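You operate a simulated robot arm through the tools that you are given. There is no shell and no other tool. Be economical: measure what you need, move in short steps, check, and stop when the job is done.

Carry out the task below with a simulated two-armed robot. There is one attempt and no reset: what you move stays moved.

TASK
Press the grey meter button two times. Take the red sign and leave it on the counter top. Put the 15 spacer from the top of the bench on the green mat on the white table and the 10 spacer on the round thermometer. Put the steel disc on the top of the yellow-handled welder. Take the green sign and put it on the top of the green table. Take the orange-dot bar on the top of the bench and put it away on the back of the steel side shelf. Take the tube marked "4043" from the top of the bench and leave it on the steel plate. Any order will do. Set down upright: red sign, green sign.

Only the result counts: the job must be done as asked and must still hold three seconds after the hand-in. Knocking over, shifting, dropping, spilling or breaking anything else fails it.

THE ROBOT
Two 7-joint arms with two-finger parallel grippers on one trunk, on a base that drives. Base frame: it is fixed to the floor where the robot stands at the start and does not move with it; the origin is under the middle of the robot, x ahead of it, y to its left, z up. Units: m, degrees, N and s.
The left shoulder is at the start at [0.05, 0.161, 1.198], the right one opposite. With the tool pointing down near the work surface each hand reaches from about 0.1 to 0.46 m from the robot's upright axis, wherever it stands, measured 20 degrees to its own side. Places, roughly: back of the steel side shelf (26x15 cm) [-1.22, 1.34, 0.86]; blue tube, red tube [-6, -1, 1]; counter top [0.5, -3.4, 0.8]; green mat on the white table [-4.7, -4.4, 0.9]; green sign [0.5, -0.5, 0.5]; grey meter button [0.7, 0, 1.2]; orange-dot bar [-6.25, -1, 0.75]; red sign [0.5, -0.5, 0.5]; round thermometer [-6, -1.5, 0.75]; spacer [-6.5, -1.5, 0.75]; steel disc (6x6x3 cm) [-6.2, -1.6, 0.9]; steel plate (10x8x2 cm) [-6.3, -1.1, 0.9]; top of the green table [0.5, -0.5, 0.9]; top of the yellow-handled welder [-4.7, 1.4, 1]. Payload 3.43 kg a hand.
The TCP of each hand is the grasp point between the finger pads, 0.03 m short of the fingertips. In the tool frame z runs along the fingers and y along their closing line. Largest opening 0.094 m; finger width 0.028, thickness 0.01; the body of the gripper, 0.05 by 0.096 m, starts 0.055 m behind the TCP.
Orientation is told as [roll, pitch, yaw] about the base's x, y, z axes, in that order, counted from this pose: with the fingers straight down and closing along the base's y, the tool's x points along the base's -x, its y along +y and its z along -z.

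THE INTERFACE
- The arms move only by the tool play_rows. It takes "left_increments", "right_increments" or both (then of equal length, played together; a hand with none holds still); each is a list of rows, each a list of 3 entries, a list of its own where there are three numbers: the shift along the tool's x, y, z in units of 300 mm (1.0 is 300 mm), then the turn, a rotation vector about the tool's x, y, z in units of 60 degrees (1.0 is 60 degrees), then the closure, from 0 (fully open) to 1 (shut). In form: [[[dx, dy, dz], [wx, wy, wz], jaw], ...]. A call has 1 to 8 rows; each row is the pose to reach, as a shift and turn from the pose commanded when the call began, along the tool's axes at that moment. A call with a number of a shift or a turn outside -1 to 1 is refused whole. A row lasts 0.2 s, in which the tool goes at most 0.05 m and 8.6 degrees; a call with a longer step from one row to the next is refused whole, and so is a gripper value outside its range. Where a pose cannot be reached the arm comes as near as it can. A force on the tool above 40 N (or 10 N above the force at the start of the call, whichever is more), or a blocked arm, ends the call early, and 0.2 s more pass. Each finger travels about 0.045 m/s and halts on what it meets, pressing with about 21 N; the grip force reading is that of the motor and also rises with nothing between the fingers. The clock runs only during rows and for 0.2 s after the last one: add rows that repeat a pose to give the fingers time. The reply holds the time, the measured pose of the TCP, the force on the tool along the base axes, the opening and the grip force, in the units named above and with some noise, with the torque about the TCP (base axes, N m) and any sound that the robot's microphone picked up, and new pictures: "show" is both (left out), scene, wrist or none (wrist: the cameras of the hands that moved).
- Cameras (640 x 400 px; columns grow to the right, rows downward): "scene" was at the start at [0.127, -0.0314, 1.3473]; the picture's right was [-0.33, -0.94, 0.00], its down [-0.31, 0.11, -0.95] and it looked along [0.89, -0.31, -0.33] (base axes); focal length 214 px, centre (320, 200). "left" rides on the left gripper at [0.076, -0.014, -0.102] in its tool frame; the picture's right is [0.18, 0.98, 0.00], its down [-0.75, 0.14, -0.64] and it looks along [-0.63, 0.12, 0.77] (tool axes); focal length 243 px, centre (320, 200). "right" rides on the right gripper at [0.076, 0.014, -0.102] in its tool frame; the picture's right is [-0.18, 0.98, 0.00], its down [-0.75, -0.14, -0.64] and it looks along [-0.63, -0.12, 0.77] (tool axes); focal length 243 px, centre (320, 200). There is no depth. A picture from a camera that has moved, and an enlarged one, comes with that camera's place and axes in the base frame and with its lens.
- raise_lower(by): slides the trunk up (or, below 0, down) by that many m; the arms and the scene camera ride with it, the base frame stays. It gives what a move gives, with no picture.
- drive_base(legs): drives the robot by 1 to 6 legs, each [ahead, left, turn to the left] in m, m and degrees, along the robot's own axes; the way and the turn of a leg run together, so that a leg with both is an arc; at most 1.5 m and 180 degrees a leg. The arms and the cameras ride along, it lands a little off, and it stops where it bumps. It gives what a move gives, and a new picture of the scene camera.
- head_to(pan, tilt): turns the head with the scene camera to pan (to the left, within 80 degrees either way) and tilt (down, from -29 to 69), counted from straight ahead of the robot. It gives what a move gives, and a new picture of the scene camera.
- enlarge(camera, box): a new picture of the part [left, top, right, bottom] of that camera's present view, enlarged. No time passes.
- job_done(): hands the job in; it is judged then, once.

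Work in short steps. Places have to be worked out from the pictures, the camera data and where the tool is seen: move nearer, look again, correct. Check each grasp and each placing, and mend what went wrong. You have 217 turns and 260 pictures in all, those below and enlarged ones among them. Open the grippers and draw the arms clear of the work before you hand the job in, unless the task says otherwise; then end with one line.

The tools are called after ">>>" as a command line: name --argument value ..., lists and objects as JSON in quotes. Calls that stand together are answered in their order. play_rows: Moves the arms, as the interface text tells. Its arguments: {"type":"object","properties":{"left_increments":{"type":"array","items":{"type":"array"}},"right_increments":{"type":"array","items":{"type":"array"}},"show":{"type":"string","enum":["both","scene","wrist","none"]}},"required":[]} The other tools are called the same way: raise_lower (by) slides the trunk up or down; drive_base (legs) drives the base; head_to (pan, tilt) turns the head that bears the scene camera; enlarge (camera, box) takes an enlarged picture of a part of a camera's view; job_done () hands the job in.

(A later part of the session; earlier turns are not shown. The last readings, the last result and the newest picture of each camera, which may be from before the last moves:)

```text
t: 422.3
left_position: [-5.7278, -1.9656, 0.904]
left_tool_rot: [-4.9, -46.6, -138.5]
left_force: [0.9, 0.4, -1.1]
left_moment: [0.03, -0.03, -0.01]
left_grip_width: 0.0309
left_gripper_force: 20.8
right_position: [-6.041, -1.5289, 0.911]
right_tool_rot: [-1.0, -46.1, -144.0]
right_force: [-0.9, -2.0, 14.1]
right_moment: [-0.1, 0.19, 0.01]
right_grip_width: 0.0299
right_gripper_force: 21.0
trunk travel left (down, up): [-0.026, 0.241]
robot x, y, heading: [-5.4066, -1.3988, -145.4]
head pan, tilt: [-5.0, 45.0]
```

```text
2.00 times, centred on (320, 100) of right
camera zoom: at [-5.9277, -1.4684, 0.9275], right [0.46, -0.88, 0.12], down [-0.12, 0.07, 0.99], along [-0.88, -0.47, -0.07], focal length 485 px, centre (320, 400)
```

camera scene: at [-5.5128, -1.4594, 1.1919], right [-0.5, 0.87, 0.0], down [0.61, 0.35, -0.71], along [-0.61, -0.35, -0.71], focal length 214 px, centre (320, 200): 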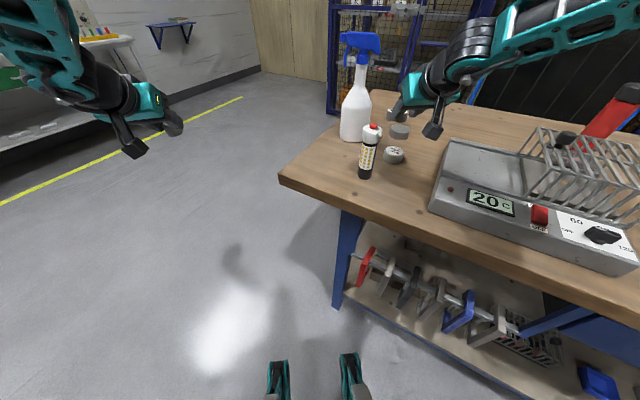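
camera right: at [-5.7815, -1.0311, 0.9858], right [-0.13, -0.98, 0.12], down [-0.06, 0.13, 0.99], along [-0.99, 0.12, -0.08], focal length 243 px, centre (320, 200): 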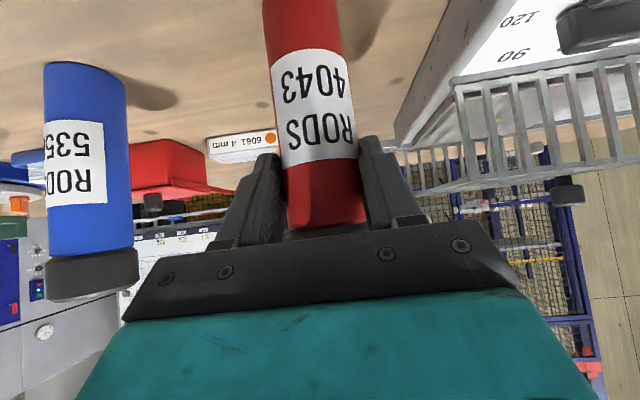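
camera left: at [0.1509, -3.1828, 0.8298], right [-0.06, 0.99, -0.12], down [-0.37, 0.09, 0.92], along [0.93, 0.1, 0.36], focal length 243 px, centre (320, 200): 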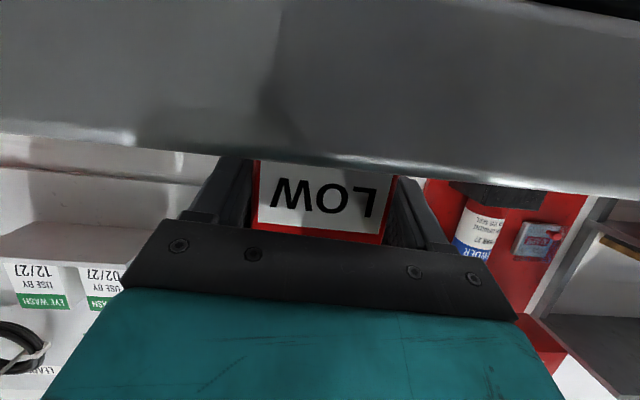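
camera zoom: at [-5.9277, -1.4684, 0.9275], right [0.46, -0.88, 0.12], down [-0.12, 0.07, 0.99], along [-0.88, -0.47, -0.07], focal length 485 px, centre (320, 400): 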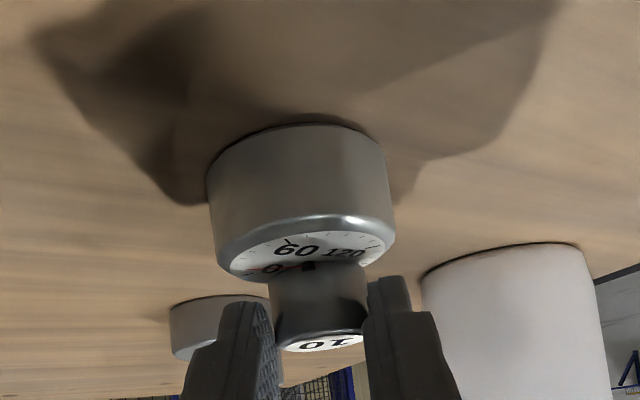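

Contact. Relieve a little and open.

>>> raise_lower --by 0.003

>>> play_rows --right_increments '[[[0, 0, 0], [0, 0, 0], 0.5], [[0, 0, 0], [0, 0, 0], 0.3], [[0, 0, 0], [0, 0, 0], 0.3]]' --show "none"

>>> raise_lower --by 0.1

>>> enlarge --camera "right" --box '[170, 0, 470, 200]'

```text
t: 422.8
left_position: [-5.7267, -1.9646, 0.9073]
left_tool_rot: [-4.7, -46.6, -138.4]
left_force: [-0.2, -0.1, -2.1]
left_moment: [0.01, -0.05, -0.01]
left_grip_width: 0.0307
left_gripper_force: 21.3
right_position: [-6.0387, -1.5283, 0.9109]
right_tool_rot: [-1.1, -45.8, -144.2]
right_force: [-0.4, -1.8, 8.1]
right_moment: [-0.16, 0.06, 0.01]
right_grip_width: 0.0296
right_gripper_force: 21.1
trunk travel left (down, up): [-0.029, 0.238]
robot x, y, heading: [-5.4086, -1.3977, -145.4]
head pan, tilt: [-5.0, 45.0]
```

```text
t: 423.6
left_position: [-5.7277, -1.9658, 0.9068]
left_tool_rot: [-4.7, -46.3, -138.4]
left_force: [0.0, 0.9, -2.2]
left_moment: [0.0, -0.03, -0.02]
left_grip_width: 0.0306
left_gripper_force: 21.3
right_position: [-6.0409, -1.5292, 0.911]
right_tool_rot: [-0.9, -46.0, -144.2]
right_force: [0.7, 0.3, -0.4]
right_moment: [0.01, 0.0, 0.02]
right_grip_width: 0.0658
right_gripper_force: 0.0
trunk travel left (down, up): [-0.029, 0.238]
robot x, y, heading: [-5.409, -1.3965, -145.2]
head pan, tilt: [-5.0, 45.0]
```

```text
t: 424.9
left_position: [-5.728, -1.9651, 1.0074]
left_tool_rot: [-4.8, -46.4, -138.5]
left_force: [-0.5, 0.5, -0.9]
left_moment: [0.03, -0.03, 0.0]
left_grip_width: 0.0305
left_gripper_force: 20.6
right_position: [-6.0404, -1.5289, 1.011]
right_tool_rot: [-1.0, -46.0, -144.2]
right_force: [0.1, 0.2, 0.0]
right_moment: [0.0, -0.01, -0.03]
right_grip_width: 0.0661
right_gripper_force: 0.1
trunk travel left (down, up): [-0.129, 0.138]
robot x, y, heading: [-5.407, -1.3931, -145.3]
head pan, tilt: [-5.0, 45.0]
```

```text
2.00 times, centred on (320, 100) of right
camera zoom: at [-5.9285, -1.468, 1.0283], right [0.46, -0.88, 0.12], down [-0.13, 0.07, 0.99], along [-0.88, -0.47, -0.08], focal length 485 px, centre (320, 400)
```

zoom: 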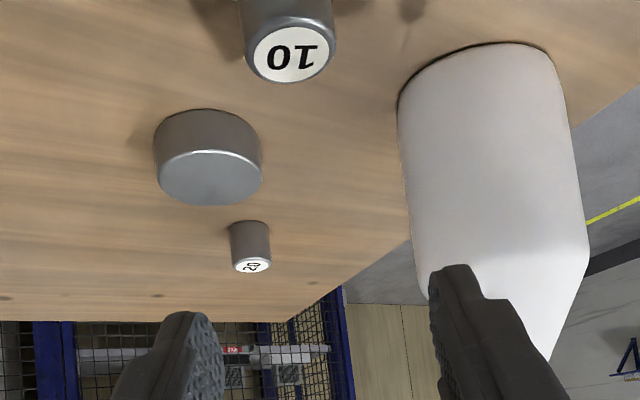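

The 10 spacer sits centred on the thermometer. Next the steel disc at about (-6.164,-1.548); to keep the wrist camera off the thermometer I'll approach with the hand yawed left while the robot faces west.

>>> drive_base --legs '[[-0.2, 0, 0], [0, 0, -34.7], [0, 0.5, 0]]'

>>> play_rows --right_increments '[[[0, 0, 0], [-0.09, 0, -0.087], 0.05], [[-0.03, 0, 0.03], [-0.18, 0, -0.174], 0.05], [[-0.06, 0, 0.06], [-0.27, 0, -0.26], 0.05], [[-0.09, 0, 0.09], [-0.36, 0, -0.35], 0.05], [[-0.116, 0, 0.12], [-0.45, 0, -0.435], 0.05], [[-0.116, 0, 0.12], [-0.503, 0, -0.487], 0.05], [[-0.116, 0, 0.12], [-0.503, 0, -0.487], 0.05]]' --show "wrist"

```text
t: 432.7
left_position: [-5.8301, -2.0662, 1.0072]
left_tool_rot: [-4.7, -46.4, -173.3]
left_force: [0.7, -0.1, -0.9]
left_moment: [0.01, -0.03, 0.04]
left_grip_width: 0.0305
left_gripper_force: 21.1
right_position: [-5.8393, -1.5285, 1.0115]
right_tool_rot: [-1.0, -45.9, -178.9]
right_force: [-0.6, 0.6, 0.1]
right_moment: [-0.03, 0.0, 0.0]
right_grip_width: 0.0658
right_gripper_force: 0.0
trunk travel left (down, up): [-0.129, 0.138]
robot x, y, heading: [-5.2417, -1.782, 179.8]
head pan, tilt: [-5.0, 45.0]
camera scene: at [-5.3643, -1.7733, 1.211], right [0.09, 1.0, 0.0], down [0.7, -0.06, -0.71], along [-0.7, 0.06, -0.71], focal length 214 px, centre (320, 200)
```

scene: 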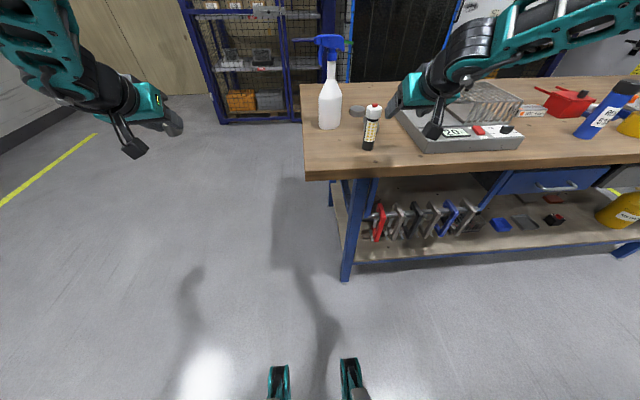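

```text
t: 434.3
left_position: [-5.8309, -2.0667, 1.0064]
left_tool_rot: [-4.7, -46.4, -173.3]
left_force: [0.1, 1.0, -1.7]
left_moment: [0.01, -0.05, -0.03]
left_grip_width: 0.0305
left_gripper_force: 20.6
right_position: [-5.8054, -1.6155, 0.9915]
right_tool_rot: [-1.1, -45.6, -137.5]
right_force: [-1.0, -0.9, 0.4]
right_moment: [0.01, -0.03, 0.0]
right_grip_width: 0.0892
right_gripper_force: 0.1
right hand out of reach, approached as far as the arm can: row 4, 5, 6, 7
trunk travel left (down, up): [-0.129, 0.138]
robot x, y, heading: [-5.2427, -1.7799, 180.0]
head pan, tilt: [-5.0, 45.0]
camera right: at [-5.7006, -1.542, 1.0107], right [0.56, -0.82, 0.12], down [-0.14, 0.05, 0.99], along [-0.82, -0.57, -0.08], focal length 243 px, centre (320, 200)
```

right: 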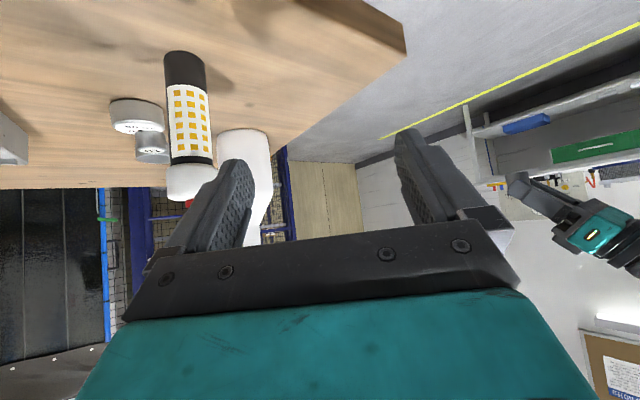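

The reach from here is marginal. Better: deliver the 15 spacer first, then take the disc with the left hand from the south side. I straighten the right hand and drive to the white table.

>>> play_rows --right_increments '[[[0, 0, 0], [0.09, 0, 0.087], 0.05], [[0.0, 0, 0.0], [0.18, 0, 0.174], 0.05], [[0.0, 0, 0.0], [0.27, 0, 0.26], 0.05], [[0, -0.1, 0.0], [0.36, 0, 0.35], 0.05], [[0, -0.2, 0.0], [0.45, 0, 0.435], 0.05], [[0, -0.3, 0], [0.503, 0, 0.487], 0.05]]' --show "none"

>>> drive_base --legs '[[0.0, 1.35, 0], [0, 0, 90], [0, 0.2, 0]]'

>>> head_to --pan 15 --tilt 30

```text
t: 435.7
left_position: [-5.831, -2.0651, 1.0057]
left_tool_rot: [-4.7, -46.4, -173.3]
left_force: [0.0, -0.3, -2.3]
left_moment: [-0.01, -0.05, -0.01]
left_grip_width: 0.0305
left_gripper_force: 21.7
right_position: [-5.8659, -1.5484, 0.9941]
right_tool_rot: [-1.0, -45.9, -179.0]
right_force: [0.2, 0.0, -1.1]
right_moment: [-0.01, -0.02, 0.01]
right_grip_width: 0.0891
right_gripper_force: 0.1
trunk travel left (down, up): [-0.129, 0.138]
robot x, y, heading: [-5.2411, -1.7791, 179.9]
head pan, tilt: [-5.0, 45.0]
```

```text
t: 453.6
left_position: [-4.7435, -3.7214, 1.007]
left_tool_rot: [-4.7, -46.4, -82.7]
left_force: [-0.5, 0.0, -1.5]
left_moment: [0.02, -0.04, 0.04]
left_grip_width: 0.0303
left_gripper_force: 20.8
right_position: [-5.2612, -3.7621, 0.9943]
right_tool_rot: [-1.1, -45.9, -88.3]
right_force: [-0.3, -1.1, -0.1]
right_moment: [0.01, 0.0, -0.03]
right_grip_width: 0.0895
right_gripper_force: 0.0
trunk travel left (down, up): [-0.129, 0.138]
robot x, y, heading: [-5.037, -3.1377, -89.5]
head pan, tilt: [-5.0, 45.0]
camera scene: at [-5.0437, -3.2589, 1.211], right [-1.0, 0.08, 0.0], down [0.05, 0.71, -0.71], along [-0.05, -0.7, -0.71], focal length 214 px, centre (320, 200)
```

scene: 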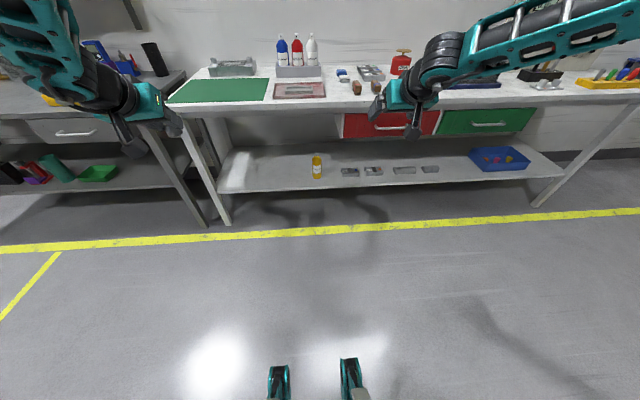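

```text
t: 454.4
left_position: [-4.7456, -3.7219, 1.0079]
left_tool_rot: [-4.6, -46.4, -82.6]
left_force: [-0.2, 0.4, -2.5]
left_moment: [0.0, 0.0, 0.01]
left_grip_width: 0.0301
left_gripper_force: 21.0
right_position: [-5.2613, -3.7622, 0.9935]
right_tool_rot: [-1.0, -45.9, -88.5]
right_force: [0.0, 0.4, 0.4]
right_moment: [-0.01, 0.01, 0.01]
right_grip_width: 0.0892
right_gripper_force: 0.1
trunk travel left (down, up): [-0.129, 0.138]
robot x, y, heading: [-5.0346, -3.137, -89.2]
head pan, tilt: [15.0, 30.0]
camera scene: at [-5.0134, -3.2649, 1.2336], right [-0.96, -0.27, 0.0], down [-0.13, 0.48, -0.87], along [0.23, -0.83, -0.5], focal length 214 px, centre (320, 200)
```

scene: 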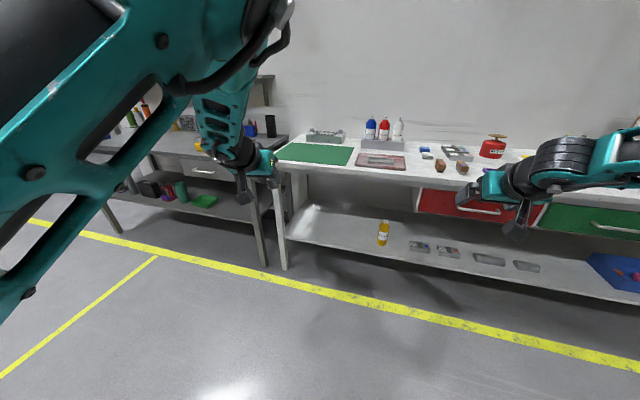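

Mat spans x -4.9…-4.5, y -4.12…-4.40 at z ≈ 0.895. I raise the right hand out of the way of items on that table, then drive the left hand over the mat.

>>> play_rows --right_increments '[[[-0.08, 0, -0.1], [0, 0, 0], 0.05], [[-0.16, 0, -0.2], [0, 0, 0], 0.05], [[-0.24, 0, -0.3], [0, 0, 0], 0.05], [[-0.34, 0, -0.42], [0, 0, 0], 0.05], [[-0.42, 0, -0.52], [0, 0, 0], 0.05]]' --show "none"

>>> drive_base --legs '[[0, 0.045, 0], [0.53, 0, 0]]'

>>> enlarge --camera "left" --box '[0, 0, 640, 400]'

```text
t: 455.6
left_position: [-4.7451, -3.7218, 1.0084]
left_tool_rot: [-4.7, -46.5, -82.8]
left_force: [-0.2, -0.7, -1.1]
left_moment: [0.03, 0.0, 0.01]
left_grip_width: 0.0299
left_gripper_force: 21.1
right_position: [-5.2586, -3.7382, 1.1932]
right_tool_rot: [-1.0, -45.9, -88.3]
right_force: [0.2, 0.0, 0.3]
right_moment: [-0.05, 0.0, 0.0]
right_grip_width: 0.0893
right_gripper_force: 0.0
trunk travel left (down, up): [-0.129, 0.138]
robot x, y, heading: [-5.0351, -3.1344, -89.3]
head pan, tilt: [15.0, 30.0]
```

```text
t: 459.4
left_position: [-4.6942, -4.252, 1.007]
left_tool_rot: [-4.8, -46.3, -82.8]
left_force: [-0.2, 0.1, -1.7]
left_moment: [0.08, 0.01, -0.03]
left_grip_width: 0.0301
left_gripper_force: 21.1
right_position: [-5.2073, -4.2671, 1.1923]
right_tool_rot: [-1.0, -46.0, -88.3]
right_force: [-0.4, -0.9, -0.1]
right_moment: [0.03, 0.0, 0.04]
right_grip_width: 0.0892
right_gripper_force: 0.0
trunk travel left (down, up): [-0.129, 0.138]
robot x, y, heading: [-4.9858, -3.6669, -89.4]
head pan, tilt: [15.0, 30.0]
camera scene: at [-4.9627, -3.7943, 1.2336], right [-0.96, -0.27, 0.0], down [-0.13, 0.48, -0.87], along [0.23, -0.83, -0.5], focal length 214 px, centre (320, 200)
```

scene: 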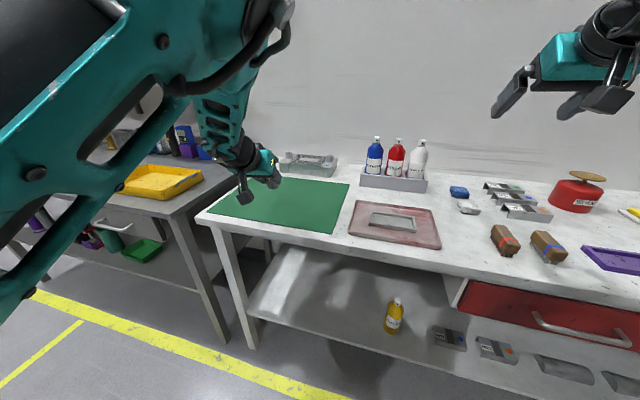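

```text
1.00 times, centred on (320, 200) of left (not enlarged: the box is as wide or as high as the picture)
camera zoom: at [-4.7143, -4.1253, 1.0237], right [0.96, 0.19, -0.19], down [0.2, -0.04, 0.98], along [0.18, -0.98, -0.08], focal length 243 px, centre (320, 200)
```

zoom: 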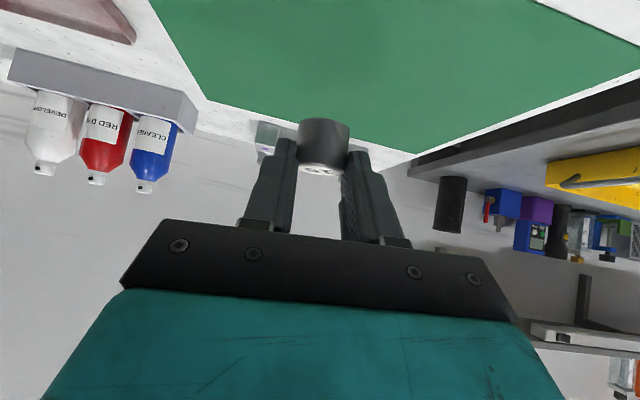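

Spacer is over the middle of the mat. Lower.

>>> raise_lower --by -0.06

>>> play_rows --left_increments '[[[0.012, 0, 0.012], [0, 0, 0], 1], [[0.024, 0, 0.023], [0, 0, 0], 1], [[0.036, 0, 0.035], [0, 0, 0], 1], [[0.036, 0, 0.035], [0, 0, 0], 1]]' --show "wrist"

```text
t: 460.4
left_position: [-4.6931, -4.2517, 0.9475]
left_tool_rot: [-4.6, -46.3, -82.5]
left_force: [-0.2, -0.2, -1.6]
left_moment: [0.05, -0.02, 0.0]
left_grip_width: 0.03
left_gripper_force: 20.9
right_position: [-5.2077, -4.2657, 1.1327]
right_tool_rot: [-0.9, -45.8, -88.3]
right_force: [-0.2, 0.5, -0.2]
right_moment: [0.01, 0.02, -0.02]
right_grip_width: 0.0894
right_gripper_force: 0.0
trunk travel left (down, up): [-0.069, 0.198]
robot x, y, heading: [-4.9849, -3.6645, -89.4]
head pan, tilt: [15.0, 30.0]
```

```text
t: 461.4
left_position: [-4.6915, -4.2495, 0.9319]
left_tool_rot: [-5.5, -46.3, -81.4]
left_force: [0.2, -0.7, -1.7]
left_moment: [0.07, -0.02, 0.0]
left_grip_width: 0.0301
left_gripper_force: 20.7
right_position: [-5.2071, -4.2682, 1.1332]
right_tool_rot: [-0.9, -45.9, -88.3]
right_force: [0.0, -1.5, 0.2]
right_moment: [-0.01, 0.01, -0.02]
right_grip_width: 0.0894
right_gripper_force: 0.2
trunk travel left (down, up): [-0.069, 0.198]
robot x, y, heading: [-4.9896, -3.6621, -89.5]
head pan, tilt: [15.0, 30.0]
camera left: at [-4.712, -4.1247, 0.948], right [0.96, 0.2, -0.2], down [0.21, -0.04, 0.98], along [0.19, -0.98, -0.08], focal length 243 px, centre (320, 200)
```

left: 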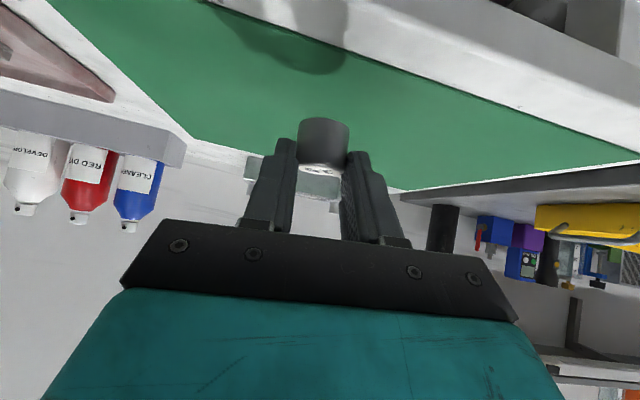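

No contact; comparing views, the table is at z ≈ 0.85 and the mat starts at y ≈ -4.25, so I must go 15 cm further in.

>>> drive_base --legs '[[0.15, 0, 0]]'

>>> raise_lower --by -0.03

>>> enlarge --camera "left" --box '[0, 0, 640, 400]'

```text
t: 462.7
left_position: [-4.6882, -4.3976, 0.9292]
left_tool_rot: [-5.3, -46.3, -81.4]
left_force: [0.1, -0.1, -1.8]
left_moment: [0.05, -0.02, -0.02]
left_grip_width: 0.03
left_gripper_force: 20.8
right_position: [-5.2064, -4.4135, 1.1322]
right_tool_rot: [-0.9, -46.0, -88.4]
right_force: [-0.2, -0.7, 0.7]
right_moment: [0.01, -0.03, 0.0]
right_grip_width: 0.0894
right_gripper_force: 0.0
trunk travel left (down, up): [-0.069, 0.198]
robot x, y, heading: [-4.9859, -3.8127, -89.4]
head pan, tilt: [15.0, 30.0]
camera scene: at [-4.9612, -3.9412, 1.1735], right [-0.96, -0.27, 0.0], down [-0.13, 0.48, -0.87], along [0.23, -0.83, -0.5], focal length 214 px, centre (320, 200)
```

scene: 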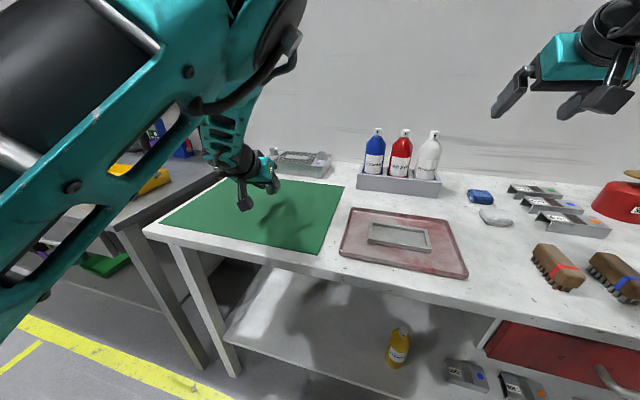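

```text
t: 463.5
left_position: [-4.687, -4.3968, 0.9012]
left_tool_rot: [-5.5, -46.2, -81.2]
left_force: [-0.7, 0.4, -2.0]
left_moment: [0.04, 0.0, 0.02]
left_grip_width: 0.0301
left_gripper_force: 20.6
right_position: [-5.206, -4.4126, 1.1038]
right_tool_rot: [-0.9, -45.9, -88.4]
right_force: [-0.7, 0.2, 0.5]
right_moment: [0.02, 0.01, 0.02]
right_grip_width: 0.0896
right_gripper_force: 0.1
trunk travel left (down, up): [-0.039, 0.228]
robot x, y, heading: [-4.9834, -3.8105, -89.2]
head pan, tilt: [15.0, 30.0]
```

```text
1.00 times, centred on (320, 200) of left (not enlarged: the box is as wide or as high as the picture)
camera zoom: at [-4.7089, -4.2711, 0.9176], right [0.96, 0.21, -0.2], down [0.21, -0.04, 0.98], along [0.2, -0.98, -0.08], focal length 243 px, centre (320, 200)
```

zoom: 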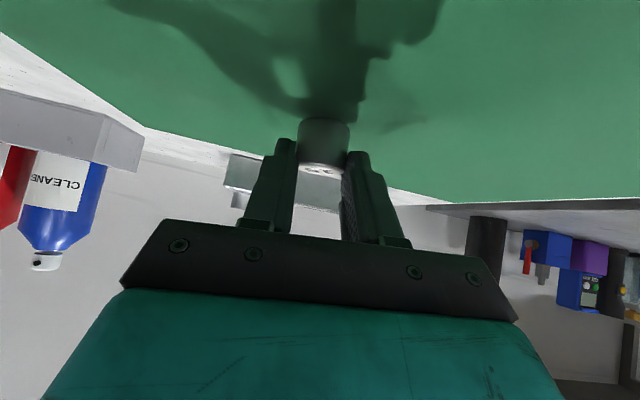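

Well over the mat now. Continue lowering in small steps.

>>> raise_lower --by -0.01

>>> raise_lower --by -0.006

>>> raise_lower --by -0.005

```text
t: 464.1
left_position: [-4.686, -4.3969, 0.8937]
left_tool_rot: [-5.5, -46.6, -81.2]
left_force: [-1.9, 1.4, 10.2]
left_moment: [-0.14, -0.1, -0.05]
left_grip_width: 0.03
left_gripper_force: 21.1
right_position: [-5.2062, -4.4128, 1.0932]
right_tool_rot: [-0.8, -45.9, -88.4]
right_force: [-0.1, -0.4, 0.3]
right_moment: [-0.02, 0.04, 0.01]
right_grip_width: 0.0892
right_gripper_force: 0.0
trunk travel left (down, up): [-0.029, 0.238]
robot x, y, heading: [-4.9861, -3.8139, -89.6]
head pan, tilt: [15.0, 30.0]
```

```text
t: 464.6
left_position: [-4.688, -4.3976, 0.887]
left_tool_rot: [-5.5, -46.5, -81.2]
left_force: [2.1, -3.1, 15.1]
left_moment: [-0.36, -0.28, 0.02]
left_grip_width: 0.0302
left_gripper_force: 21.4
right_position: [-5.2069, -4.4118, 1.0866]
right_tool_rot: [-0.8, -46.0, -88.4]
right_force: [-0.3, -0.8, 0.1]
right_moment: [0.01, -0.02, 0.04]
right_grip_width: 0.089
right_gripper_force: 0.1
trunk travel left (down, up): [-0.023, 0.244]
robot x, y, heading: [-4.9834, -3.8116, -89.4]
head pan, tilt: [15.0, 30.0]
```

```text
t: 465.1
left_position: [-4.6869, -4.3963, 0.884]
left_tool_rot: [-5.4, -46.9, -81.3]
left_force: [0.9, 1.4, 27.5]
left_moment: [-0.36, -0.48, -0.21]
left_grip_width: 0.03
left_gripper_force: 21.0
right_position: [-5.2072, -4.4121, 1.0834]
right_tool_rot: [-0.7, -46.2, -88.3]
right_force: [-0.3, -0.4, 0.6]
right_moment: [0.03, 0.02, -0.01]
right_grip_width: 0.0894
right_gripper_force: 0.0
trunk travel left (down, up): [-0.018, 0.249]
robot x, y, heading: [-4.9834, -3.8122, -89.3]
head pan, tilt: [15.0, 30.0]
```

Contact is firm (27 N). I raise a little to relieve it, open, lift and check.

>>> raise_lower --by 0.006

>>> play_rows --left_increments '[[[0, 0, 0], [0, 0, 0], 0.5], [[0, 0, 0], [0, 0, 0], 0.3], [[0, 0, 0], [0, 0, 0], 0.3]]' --show "none"

>>> raise_lower --by 0.1

>>> enlarge --camera "left" --box '[0, 0, 640, 400]'

```text
t: 465.7
left_position: [-4.6865, -4.3967, 0.8839]
left_tool_rot: [-5.7, -46.2, -81.2]
left_force: [3.1, -3.2, 9.8]
left_moment: [-0.3, -0.29, 0.01]
left_grip_width: 0.0303
left_gripper_force: 21.0
right_position: [-5.2066, -4.4127, 1.0883]
right_tool_rot: [-0.9, -46.0, -88.4]
right_force: [-0.1, 0.6, -0.7]
right_moment: [0.02, 0.0, 0.0]
right_grip_width: 0.0894
right_gripper_force: 0.1
trunk travel left (down, up): [-0.024, 0.243]
robot x, y, heading: [-4.9862, -3.8129, -89.3]
head pan, tilt: [15.0, 30.0]
```

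```text
t: 466.5
left_position: [-4.6877, -4.3959, 0.8861]
left_tool_rot: [-5.4, -46.2, -81.2]
left_force: [-5.9, 2.8, 9.1]
left_moment: [0.06, -0.12, 0.11]
left_grip_width: 0.0622
left_gripper_force: 0.1
right_position: [-5.2077, -4.4111, 1.0881]
right_tool_rot: [-0.9, -46.1, -88.4]
right_force: [0.5, -0.2, -0.5]
right_moment: [0.0, 0.03, 0.0]
right_grip_width: 0.0894
right_gripper_force: 0.0
trunk travel left (down, up): [-0.024, 0.243]
robot x, y, heading: [-4.988, -3.8182, -89.2]
head pan, tilt: [15.0, 30.0]
```

```text
t: 467.8
left_position: [-4.6866, -4.3969, 0.9841]
left_tool_rot: [-5.5, -46.2, -81.2]
left_force: [-0.8, -0.5, 0.2]
left_moment: [0.02, 0.0, -0.02]
left_grip_width: 0.0658
left_gripper_force: 0.0
right_position: [-5.2064, -4.4127, 1.1887]
right_tool_rot: [-0.9, -45.9, -88.4]
right_force: [-0.1, -0.1, -0.1]
right_moment: [-0.02, 0.02, 0.01]
right_grip_width: 0.0893
right_gripper_force: 0.0
trunk travel left (down, up): [-0.124, 0.143]
robot x, y, heading: [-4.984, -3.8133, -89.4]
head pan, tilt: [15.0, 30.0]
```

```text
1.00 times, centred on (320, 200) of left (not enlarged: the box is as wide or as high as the picture)
camera zoom: at [-4.7088, -4.2712, 1.0023], right [0.96, 0.21, -0.2], down [0.21, -0.04, 0.98], along [0.2, -0.98, -0.08], focal length 243 px, centre (320, 200)
```

zoom: 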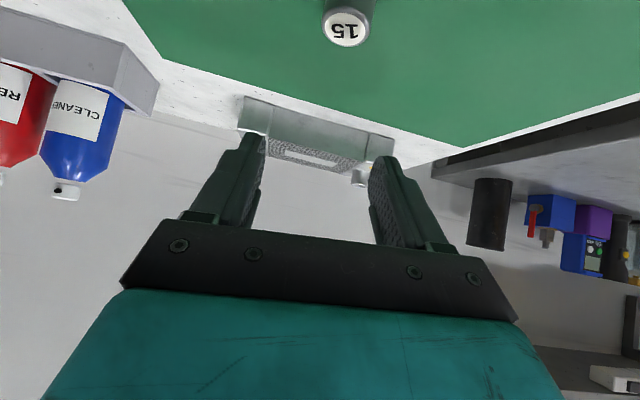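

The 15 spacer stands on the mat. Now I back out and go to the bench's south side for the disc with the left hand (heading 68°).

>>> drive_base --legs '[[-0.5, 0, 0], [0, -1.13, 0], [0, 0, 157.4], [0.869, 0.411, 0]]'

>>> enlarge --camera "left" --box '[0, 0, 640, 400]'

```text
t: 491.7
left_position: [-6.2394, -1.709, 0.986]
left_tool_rot: [-5.6, -46.2, 76.0]
left_force: [-0.9, 0.1, 0.0]
left_moment: [0.02, 0.01, -0.01]
left_grip_width: 0.0658
left_gripper_force: 0.1
right_position: [-5.7538, -1.8929, 1.1876]
right_tool_rot: [-0.9, -46.0, 69.1]
right_force: [0.2, -0.4, 0.2]
right_moment: [-0.01, 0.01, 0.01]
right_grip_width: 0.0891
right_gripper_force: 0.1
trunk travel left (down, up): [-0.124, 0.143]
robot x, y, heading: [-6.1908, -2.3647, 67.9]
head pan, tilt: [15.0, 30.0]
camera scene: at [-6.1642, -2.2354, 1.2286], right [0.99, -0.12, 0.0], down [-0.06, -0.5, -0.87], along [0.11, 0.86, -0.5], focal length 214 px, centre (320, 200)
```

scene: 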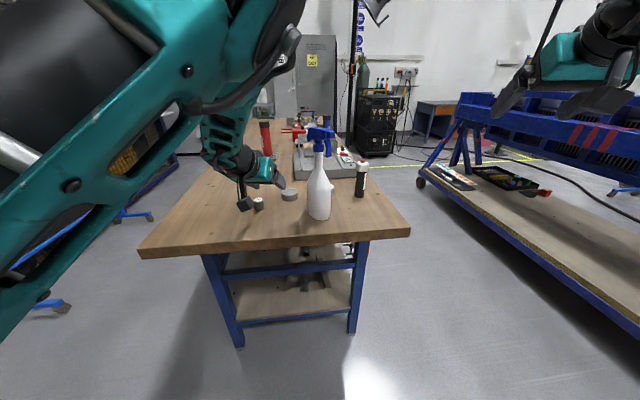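

```text
1.00 times, centred on (320, 200) of left (not enlarged: the box is as wide or as high as the picture)
camera zoom: at [-6.2639, -1.8318, 1.0027], right [-0.96, 0.18, -0.2], down [-0.18, 0.12, 0.98], along [0.2, 0.98, -0.08], focal length 243 px, centre (320, 200)
```

zoom: 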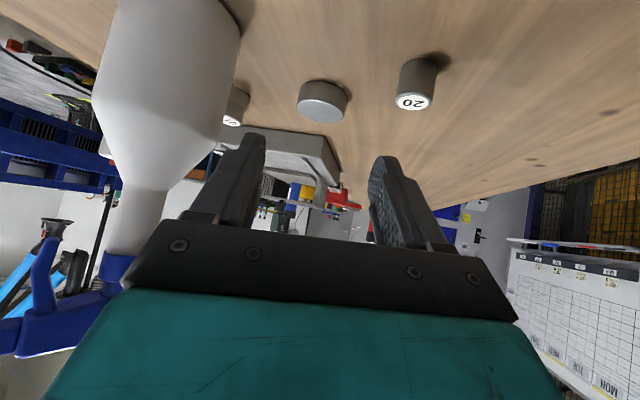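

Disc triangulates to (-6.189,-1.562), top z ≈ 0.87. I open wider, drive forward 14.4 cm and look again.

>>> play_rows --left_increments '[[[0, 0, 0], [0, 0, 0], 0.1], [[0, 0, 0], [0, 0, 0], 0.05]]' --show "none"

>>> drive_base --legs '[[0.135, 0.008, 0]]'

>>> raise_lower --by -0.075

>>> enlarge --camera "left" --box '[120, 0, 520, 250]'

```text
t: 492.3
left_position: [-6.2405, -1.7072, 0.9853]
left_tool_rot: [-5.6, -46.2, 76.3]
left_force: [-0.9, 0.6, 0.6]
left_moment: [0.01, 0.0, 0.01]
left_grip_width: 0.0893
left_gripper_force: 0.0
right_position: [-5.7535, -1.8917, 1.1877]
right_tool_rot: [-0.8, -45.9, 69.1]
right_force: [-0.3, -0.5, -0.3]
right_moment: [-0.02, -0.01, -0.01]
right_grip_width: 0.0894
right_gripper_force: 0.0
trunk travel left (down, up): [-0.124, 0.143]
robot x, y, heading: [-6.1881, -2.3666, 67.8]
head pan, tilt: [15.0, 30.0]
```

```text
t: 493.6
left_position: [-6.1972, -1.5792, 0.9854]
left_tool_rot: [-5.6, -46.2, 76.2]
left_force: [-0.6, 0.0, -0.6]
left_moment: [0.02, 0.02, 0.0]
left_grip_width: 0.0891
left_gripper_force: 0.0
right_position: [-5.7098, -1.7639, 1.1879]
right_tool_rot: [-0.9, -45.9, 69.0]
right_force: [0.4, 0.8, 0.4]
right_moment: [0.0, -0.01, 0.04]
right_grip_width: 0.0891
right_gripper_force: 0.1
trunk travel left (down, up): [-0.124, 0.143]
robot x, y, heading: [-6.1421, -2.2371, 68.0]
head pan, tilt: [15.0, 30.0]
camera scene: at [-6.1212, -2.1078, 1.2286], right [0.99, -0.12, 0.0], down [-0.06, -0.5, -0.87], along [0.11, 0.86, -0.5], focal length 214 px, centre (320, 200)
```

scene: 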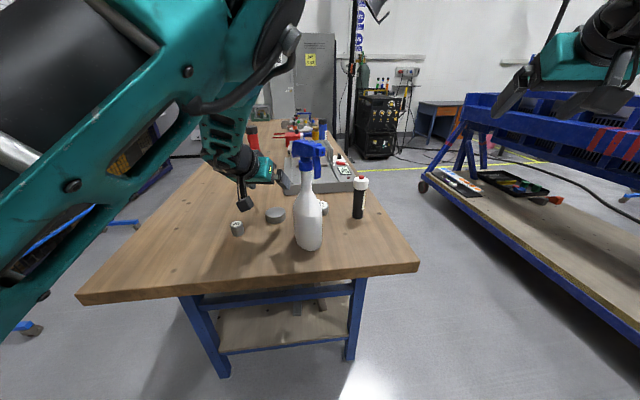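

```text
t: 494.8
left_position: [-6.1978, -1.5803, 0.9107]
left_tool_rot: [-5.5, -46.3, 76.2]
left_force: [-0.6, -0.9, 0.5]
left_moment: [-0.03, 0.0, 0.01]
left_grip_width: 0.0894
left_gripper_force: 0.0
right_position: [-5.7103, -1.765, 1.1124]
right_tool_rot: [-0.9, -46.0, 69.0]
right_force: [0.2, 0.5, 0.8]
right_moment: [-0.03, -0.02, -0.02]
right_grip_width: 0.0892
right_gripper_force: 0.1
trunk travel left (down, up): [-0.049, 0.218]
robot x, y, heading: [-6.1481, -2.241, 68.0]
head pan, tilt: [15.0, 30.0]
```

```text
1.60 times, centred on (320, 125) of left
camera zoom: at [-6.2219, -1.7048, 0.9278], right [-0.96, 0.18, -0.2], down [-0.18, 0.12, 0.98], along [0.19, 0.98, -0.08], focal length 388 px, centre (320, 320)
```

zoom: 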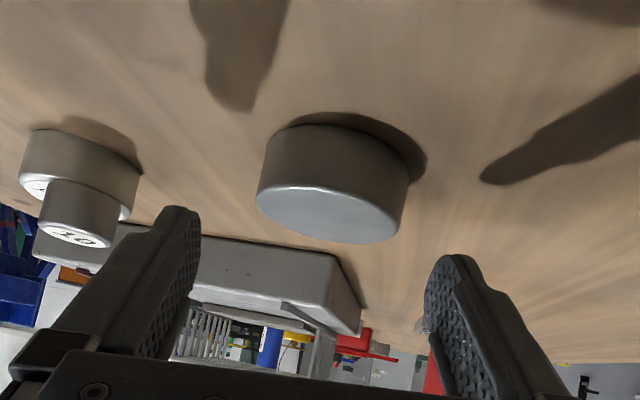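

Almost aligned; 1.3 cm more forward, then down to the bench level and close.

>>> drive_base --legs '[[0.013, 0.003, 0]]'

>>> raise_lower --by -0.025

>>> play_rows --left_increments '[[[0, 0, 0], [0, 0, 0], 0.2], [[0, 0, 0], [0, 0, 0], 0.5], [[0, 0, 0], [0, 0, 0], 1], [[0, 0, 0], [0, 0, 0], 1], [[0, 0, 0], [0, 0, 0], 1]]' --show "wrist"

```text
t: 495.5
left_position: [-6.1951, -1.5665, 0.9101]
left_tool_rot: [-5.6, -46.2, 76.4]
left_force: [-0.4, -0.6, -0.2]
left_moment: [-0.01, 0.02, 0.0]
left_grip_width: 0.0892
left_gripper_force: 0.1
right_position: [-5.7079, -1.7518, 1.1126]
right_tool_rot: [-0.9, -45.8, 69.0]
right_force: [0.1, 0.8, -0.6]
right_moment: [-0.01, 0.0, -0.01]
right_grip_width: 0.0893
right_gripper_force: 0.0
trunk travel left (down, up): [-0.049, 0.218]
robot x, y, heading: [-6.1444, -2.2205, 68.2]
head pan, tilt: [15.0, 30.0]
camera scene: at [-6.1192, -2.0948, 1.1536], right [0.99, -0.12, 0.0], down [-0.06, -0.5, -0.87], along [0.11, 0.86, -0.5], focal length 214 px, centre (320, 200)
```

scene: 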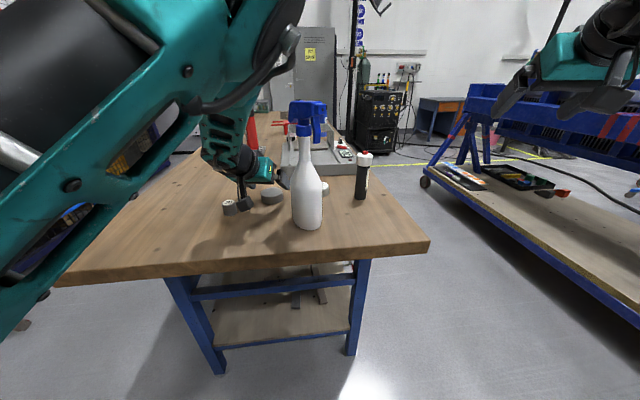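

```text
t: 496.2
left_position: [-6.1957, -1.5667, 0.8853]
left_tool_rot: [-5.7, -46.2, 76.3]
left_force: [0.4, 0.3, 0.3]
left_moment: [-0.01, -0.01, -0.01]
left_grip_width: 0.0893
left_gripper_force: 0.1
right_position: [-5.7083, -1.7524, 1.0861]
right_tool_rot: [-0.9, -45.9, 69.0]
right_force: [-0.1, -0.5, 0.5]
right_moment: [-0.04, 0.0, -0.01]
right_grip_width: 0.0891
right_gripper_force: 0.0
trunk travel left (down, up): [-0.024, 0.243]
robot x, y, heading: [-6.1444, -2.2203, 67.6]
head pan, tilt: [15.0, 30.0]
```

```text
t: 497.4
left_position: [-6.194, -1.5672, 0.8859]
left_tool_rot: [-5.6, -46.2, 76.3]
left_force: [2.1, -0.4, 0.2]
left_moment: [0.04, 0.05, -0.07]
left_grip_width: 0.0606
left_gripper_force: 21.2
right_position: [-5.7088, -1.7507, 1.0878]
right_tool_rot: [-0.9, -45.9, 69.0]
right_force: [0.2, 0.0, 0.0]
right_moment: [-0.01, 0.02, 0.02]
right_grip_width: 0.0893
right_gripper_force: 0.0
trunk travel left (down, up): [-0.024, 0.243]
robot x, y, heading: [-6.1421, -2.2212, 68.0]
head pan, tilt: [15.0, 30.0]
camera left: at [-6.2194, -1.6915, 0.9027], right [-0.96, 0.18, -0.2], down [-0.18, 0.12, 0.98], along [0.2, 0.98, -0.08], focal length 243 px, centre (320, 200)
```

left: 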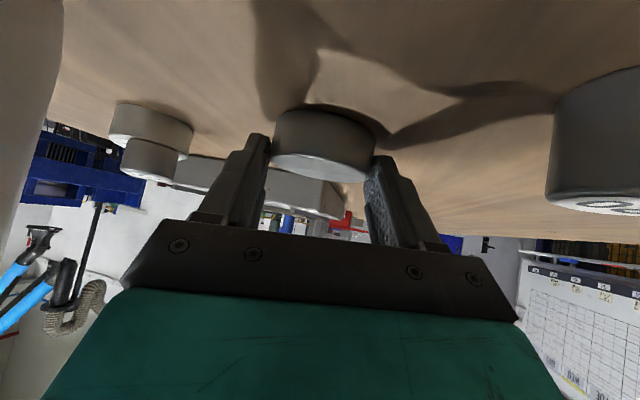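

Gripped (0.0606). I lift, back off and drive north through the corridor towards the welder.

>>> raise_lower --by 0.2

>>> drive_base --legs '[[-0.42, 0, 0], [0, 0, 22], [0, -0.98, 0], [1.5, 0, 0], [1.2, 0, 0]]'

>>> head_to --pan -10 --tilt 25

```text
t: 499.6
left_position: [-6.1959, -1.5661, 1.0844]
left_tool_rot: [-5.6, -46.2, 76.3]
left_force: [-0.6, 0.0, -5.2]
left_moment: [-0.09, 0.01, 0.01]
left_grip_width: 0.0592
left_gripper_force: 21.2
right_position: [-5.7082, -1.7513, 1.2872]
right_tool_rot: [-0.9, -45.8, 69.0]
right_force: [0.4, -0.1, 0.2]
right_moment: [0.01, 0.02, 0.01]
right_grip_width: 0.0894
right_gripper_force: 0.1
trunk travel left (down, up): [-0.224, 0.043]
robot x, y, heading: [-6.1455, -2.2188, 67.7]
head pan, tilt: [15.0, 30.0]
```

```text
t: 524.5
left_position: [-5.6463, 0.6678, 1.0846]
left_tool_rot: [-5.6, -46.3, 98.4]
left_force: [-0.1, -0.2, -6.1]
left_moment: [-0.07, 0.04, 0.0]
left_grip_width: 0.0595
left_gripper_force: 21.4
right_position: [-5.1276, 0.6816, 1.2874]
right_tool_rot: [-0.9, -45.9, 91.2]
right_force: [0.0, 0.0, 0.1]
right_moment: [0.02, -0.03, -0.04]
right_grip_width: 0.0893
right_gripper_force: 0.0
trunk travel left (down, up): [-0.224, 0.043]
robot x, y, heading: [-5.3525, 0.0814, 90.2]
head pan, tilt: [15.0, 30.0]
camera scene: at [-5.3791, 0.2088, 1.3286], right [0.97, 0.26, 0.0], down [0.13, -0.48, -0.87], along [-0.23, 0.84, -0.5], focal length 214 px, centre (320, 200)
```

scene: 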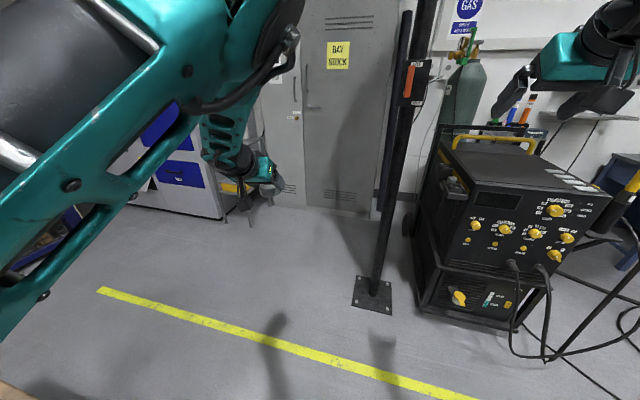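

```text
t: 525.4
left_position: [-5.6473, 0.6679, 1.0847]
left_tool_rot: [-5.7, -46.2, 98.5]
left_force: [0.2, -0.1, -5.8]
left_moment: [-0.08, -0.01, 0.0]
left_grip_width: 0.0594
left_gripper_force: 20.9
right_position: [-5.1269, 0.6813, 1.2872]
right_tool_rot: [-0.9, -45.9, 91.2]
right_force: [0.8, -0.8, -0.3]
right_moment: [-0.04, 0.0, -0.05]
right_grip_width: 0.0891
right_gripper_force: 0.2
trunk travel left (down, up): [-0.224, 0.043]
robot x, y, heading: [-5.3559, 0.0811, 90.1]
head pan, tilt: [-10.0, 25.0]
camera scene: at [-5.3398, 0.2121, 1.3366], right [0.99, -0.17, 0.0], down [-0.07, -0.42, -0.91], along [0.15, 0.89, -0.42], focal length 214 px, centre (320, 200)
```

scene: 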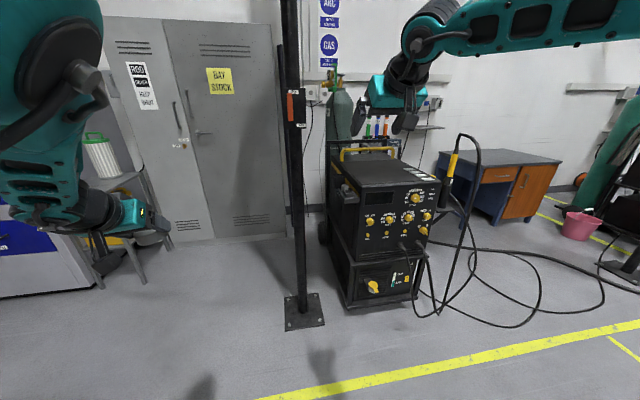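

The welder (black box, yellow handle) stands ahead right; its top is at z ≈ 0.95, about x -5.0…-4.5, y 1.1…1.65. I retract the right hand and move to an oblique approach (heading 65°) that keeps clear of the floor cables and pole.

>>> play_rows --right_increments '[[[0.03, 0, -0.12], [0, 0.1, 0], 0.1], [[0.07, 0, -0.24], [0, 0.2, 0], 0.1], [[0.11, 0, -0.36], [0, 0.3, 0], 0.1], [[0.15, 0, -0.48], [0, 0.4, 0], 0.1], [[0.19, 0, -0.6], [0, 0.5, 0], 0.1], [[0.22, 0, -0.71], [0, 0.6, 0], 0.1]]' --show "none"

>>> drive_base --legs '[[0.28, -0.4, 0], [0, -0.1, -25]]'

>>> enlarge --camera "left" --box '[0, 0, 640, 400]'

```text
t: 526.8
left_position: [-5.6482, 0.6688, 1.0847]
left_tool_rot: [-5.7, -46.2, 98.4]
left_force: [-0.4, 0.2, -4.9]
left_moment: [-0.07, -0.01, -0.03]
left_grip_width: 0.0594
left_gripper_force: 21.6
right_position: [-5.1263, 0.4807, 1.3885]
right_tool_rot: [-0.6, -9.8, 90.7]
right_force: [0.3, 0.6, -0.4]
right_moment: [-0.01, 0.01, 0.0]
right_grip_width: 0.0847
right_gripper_force: 0.1
trunk travel left (down, up): [-0.224, 0.043]
robot x, y, heading: [-5.3535, 0.0821, 90.2]
head pan, tilt: [-10.0, 25.0]
```

```text
t: 532.1
left_position: [-4.8755, 0.9971, 1.0851]
left_tool_rot: [-5.6, -46.1, 73.1]
left_force: [-0.8, -0.6, -4.6]
left_moment: [-0.08, -0.01, -0.02]
left_grip_width: 0.0596
left_gripper_force: 20.8
right_position: [-4.4822, 0.6066, 1.3879]
right_tool_rot: [-0.7, -10.0, 65.4]
right_force: [0.4, 0.0, 0.6]
right_moment: [0.04, 0.0, 0.02]
right_grip_width: 0.0846
right_gripper_force: 0.0
trunk travel left (down, up): [-0.224, 0.043]
robot x, y, heading: [-4.8584, 0.3409, 65.1]
head pan, tilt: [-10.0, 25.0]
camera scene: at [-4.7904, 0.4522, 1.3366], right [0.82, -0.57, 0.0], down [-0.24, -0.35, -0.91], along [0.52, 0.74, -0.42], focal length 214 px, centre (320, 200)
```

scene: 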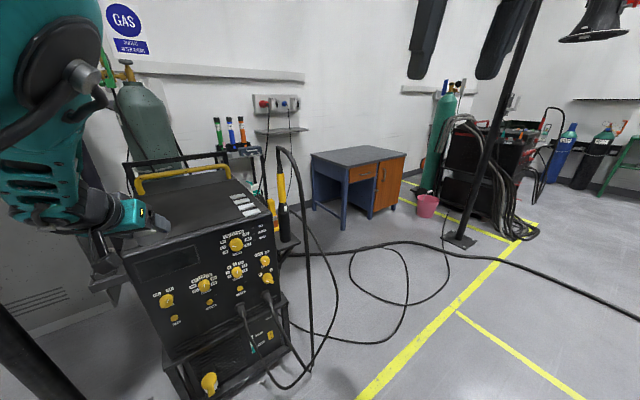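

```text
1.00 times, centred on (320, 200) of left (not enlarged: the box is as wide or as high as the picture)
camera zoom: at [-4.9066, 0.8743, 1.1024], right [-0.95, 0.23, -0.2], down [-0.17, 0.13, 0.98], along [0.25, 0.97, -0.08], focal length 243 px, centre (320, 200)
```

zoom: 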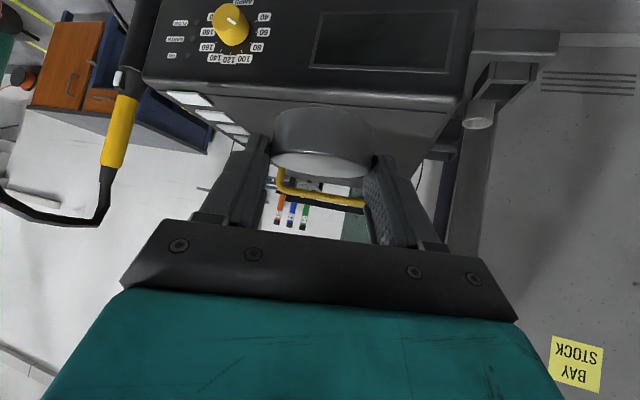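

Welder top: front corners (-4.95,1.09) and (-4.51,1.16), z ≈ 0.965. I drive forward 27 cm to put the disc over its front-middle part.

>>> drive_base --legs '[[0.27, 0.005, 0]]'

>>> enlarge --camera "left" --box '[0, 0, 640, 400]'

```text
t: 534.0
left_position: [-4.7668, 1.2454, 1.0842]
left_tool_rot: [-5.5, -46.1, 73.4]
left_force: [-0.1, 0.3, -4.3]
left_moment: [-0.08, 0.05, 0.02]
left_grip_width: 0.0595
left_gripper_force: 21.1
right_position: [-4.3736, 0.8554, 1.3882]
right_tool_rot: [-0.7, -9.9, 65.5]
right_force: [-0.3, -0.1, 0.0]
right_moment: [-0.02, 0.03, 0.02]
right_grip_width: 0.0846
right_gripper_force: 0.1
trunk travel left (down, up): [-0.224, 0.043]
robot x, y, heading: [-4.747, 0.5914, 65.1]
head pan, tilt: [-10.0, 25.0]
camera scene: at [-4.6804, 0.7018, 1.3365], right [0.82, -0.57, 0.0], down [-0.24, -0.35, -0.91], along [0.52, 0.74, -0.42], focal length 214 px, centre (320, 200)
```

scene: 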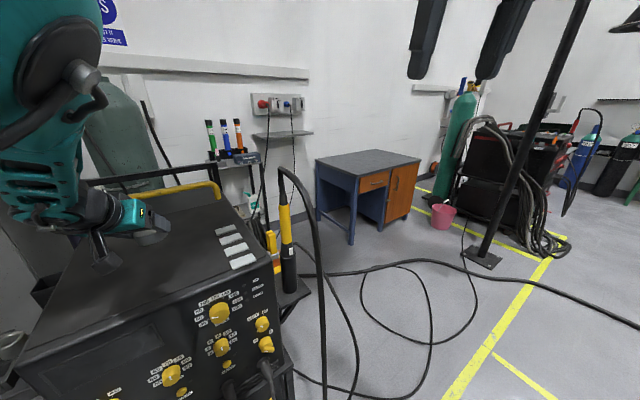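

```text
1.00 times, centred on (320, 200) of left (not enlarged: the box is as wide or as high as the picture)
camera zoom: at [-4.7975, 1.1234, 1.1019], right [-0.95, 0.22, -0.2], down [-0.17, 0.13, 0.98], along [0.24, 0.97, -0.08], focal length 243 px, centre (320, 200)
```

zoom: 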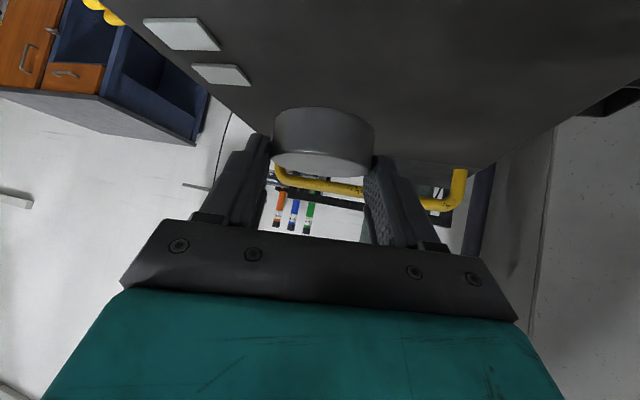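

Good position. Lower until contact.

>>> raise_lower --by -0.055

>>> raise_lower --by -0.012

>>> raise_lower --by -0.008

```text
t: 535.0
left_position: [-4.7678, 1.2448, 1.0287]
left_tool_rot: [-5.6, -46.1, 73.4]
left_force: [0.2, -0.2, -4.4]
left_moment: [-0.09, 0.02, -0.01]
left_grip_width: 0.0595
left_gripper_force: 21.2
right_position: [-4.3725, 0.855, 1.3326]
right_tool_rot: [-0.7, -9.9, 65.5]
right_force: [0.2, 0.6, 0.4]
right_moment: [-0.01, -0.01, -0.01]
right_grip_width: 0.0845
right_gripper_force: 0.0
trunk travel left (down, up): [-0.169, 0.098]
robot x, y, heading: [-4.7493, 0.5873, 65.1]
head pan, tilt: [-10.0, 25.0]
```

```text
t: 535.6
left_position: [-4.7662, 1.2463, 1.0177]
left_tool_rot: [-5.7, -46.2, 73.4]
left_force: [-0.2, 0.3, -5.2]
left_moment: [-0.05, 0.05, 0.02]
left_grip_width: 0.0595
left_gripper_force: 21.3
right_position: [-4.3733, 0.8557, 1.3205]
right_tool_rot: [-0.7, -10.0, 65.5]
right_force: [-0.5, -0.2, 0.0]
right_moment: [0.04, 0.02, 0.03]
right_grip_width: 0.0844
right_gripper_force: 0.1
trunk travel left (down, up): [-0.157, 0.11]
robot x, y, heading: [-4.7498, 0.5889, 65.2]
head pan, tilt: [-10.0, 25.0]
```

```text
t: 536.1
left_position: [-4.7678, 1.2446, 1.01]
left_tool_rot: [-5.7, -46.2, 73.3]
left_force: [-0.1, 0.3, -5.4]
left_moment: [-0.08, -0.01, 0.01]
left_grip_width: 0.0596
left_gripper_force: 21.2
right_position: [-4.3737, 0.8545, 1.3142]
right_tool_rot: [-0.7, -9.8, 65.5]
right_force: [-0.8, -0.8, -0.8]
right_moment: [0.01, -0.04, -0.02]
right_grip_width: 0.0845
right_gripper_force: 0.1
trunk travel left (down, up): [-0.149, 0.118]
robot x, y, heading: [-4.7511, 0.5892, 64.9]
head pan, tilt: [-10.0, 25.0]
```

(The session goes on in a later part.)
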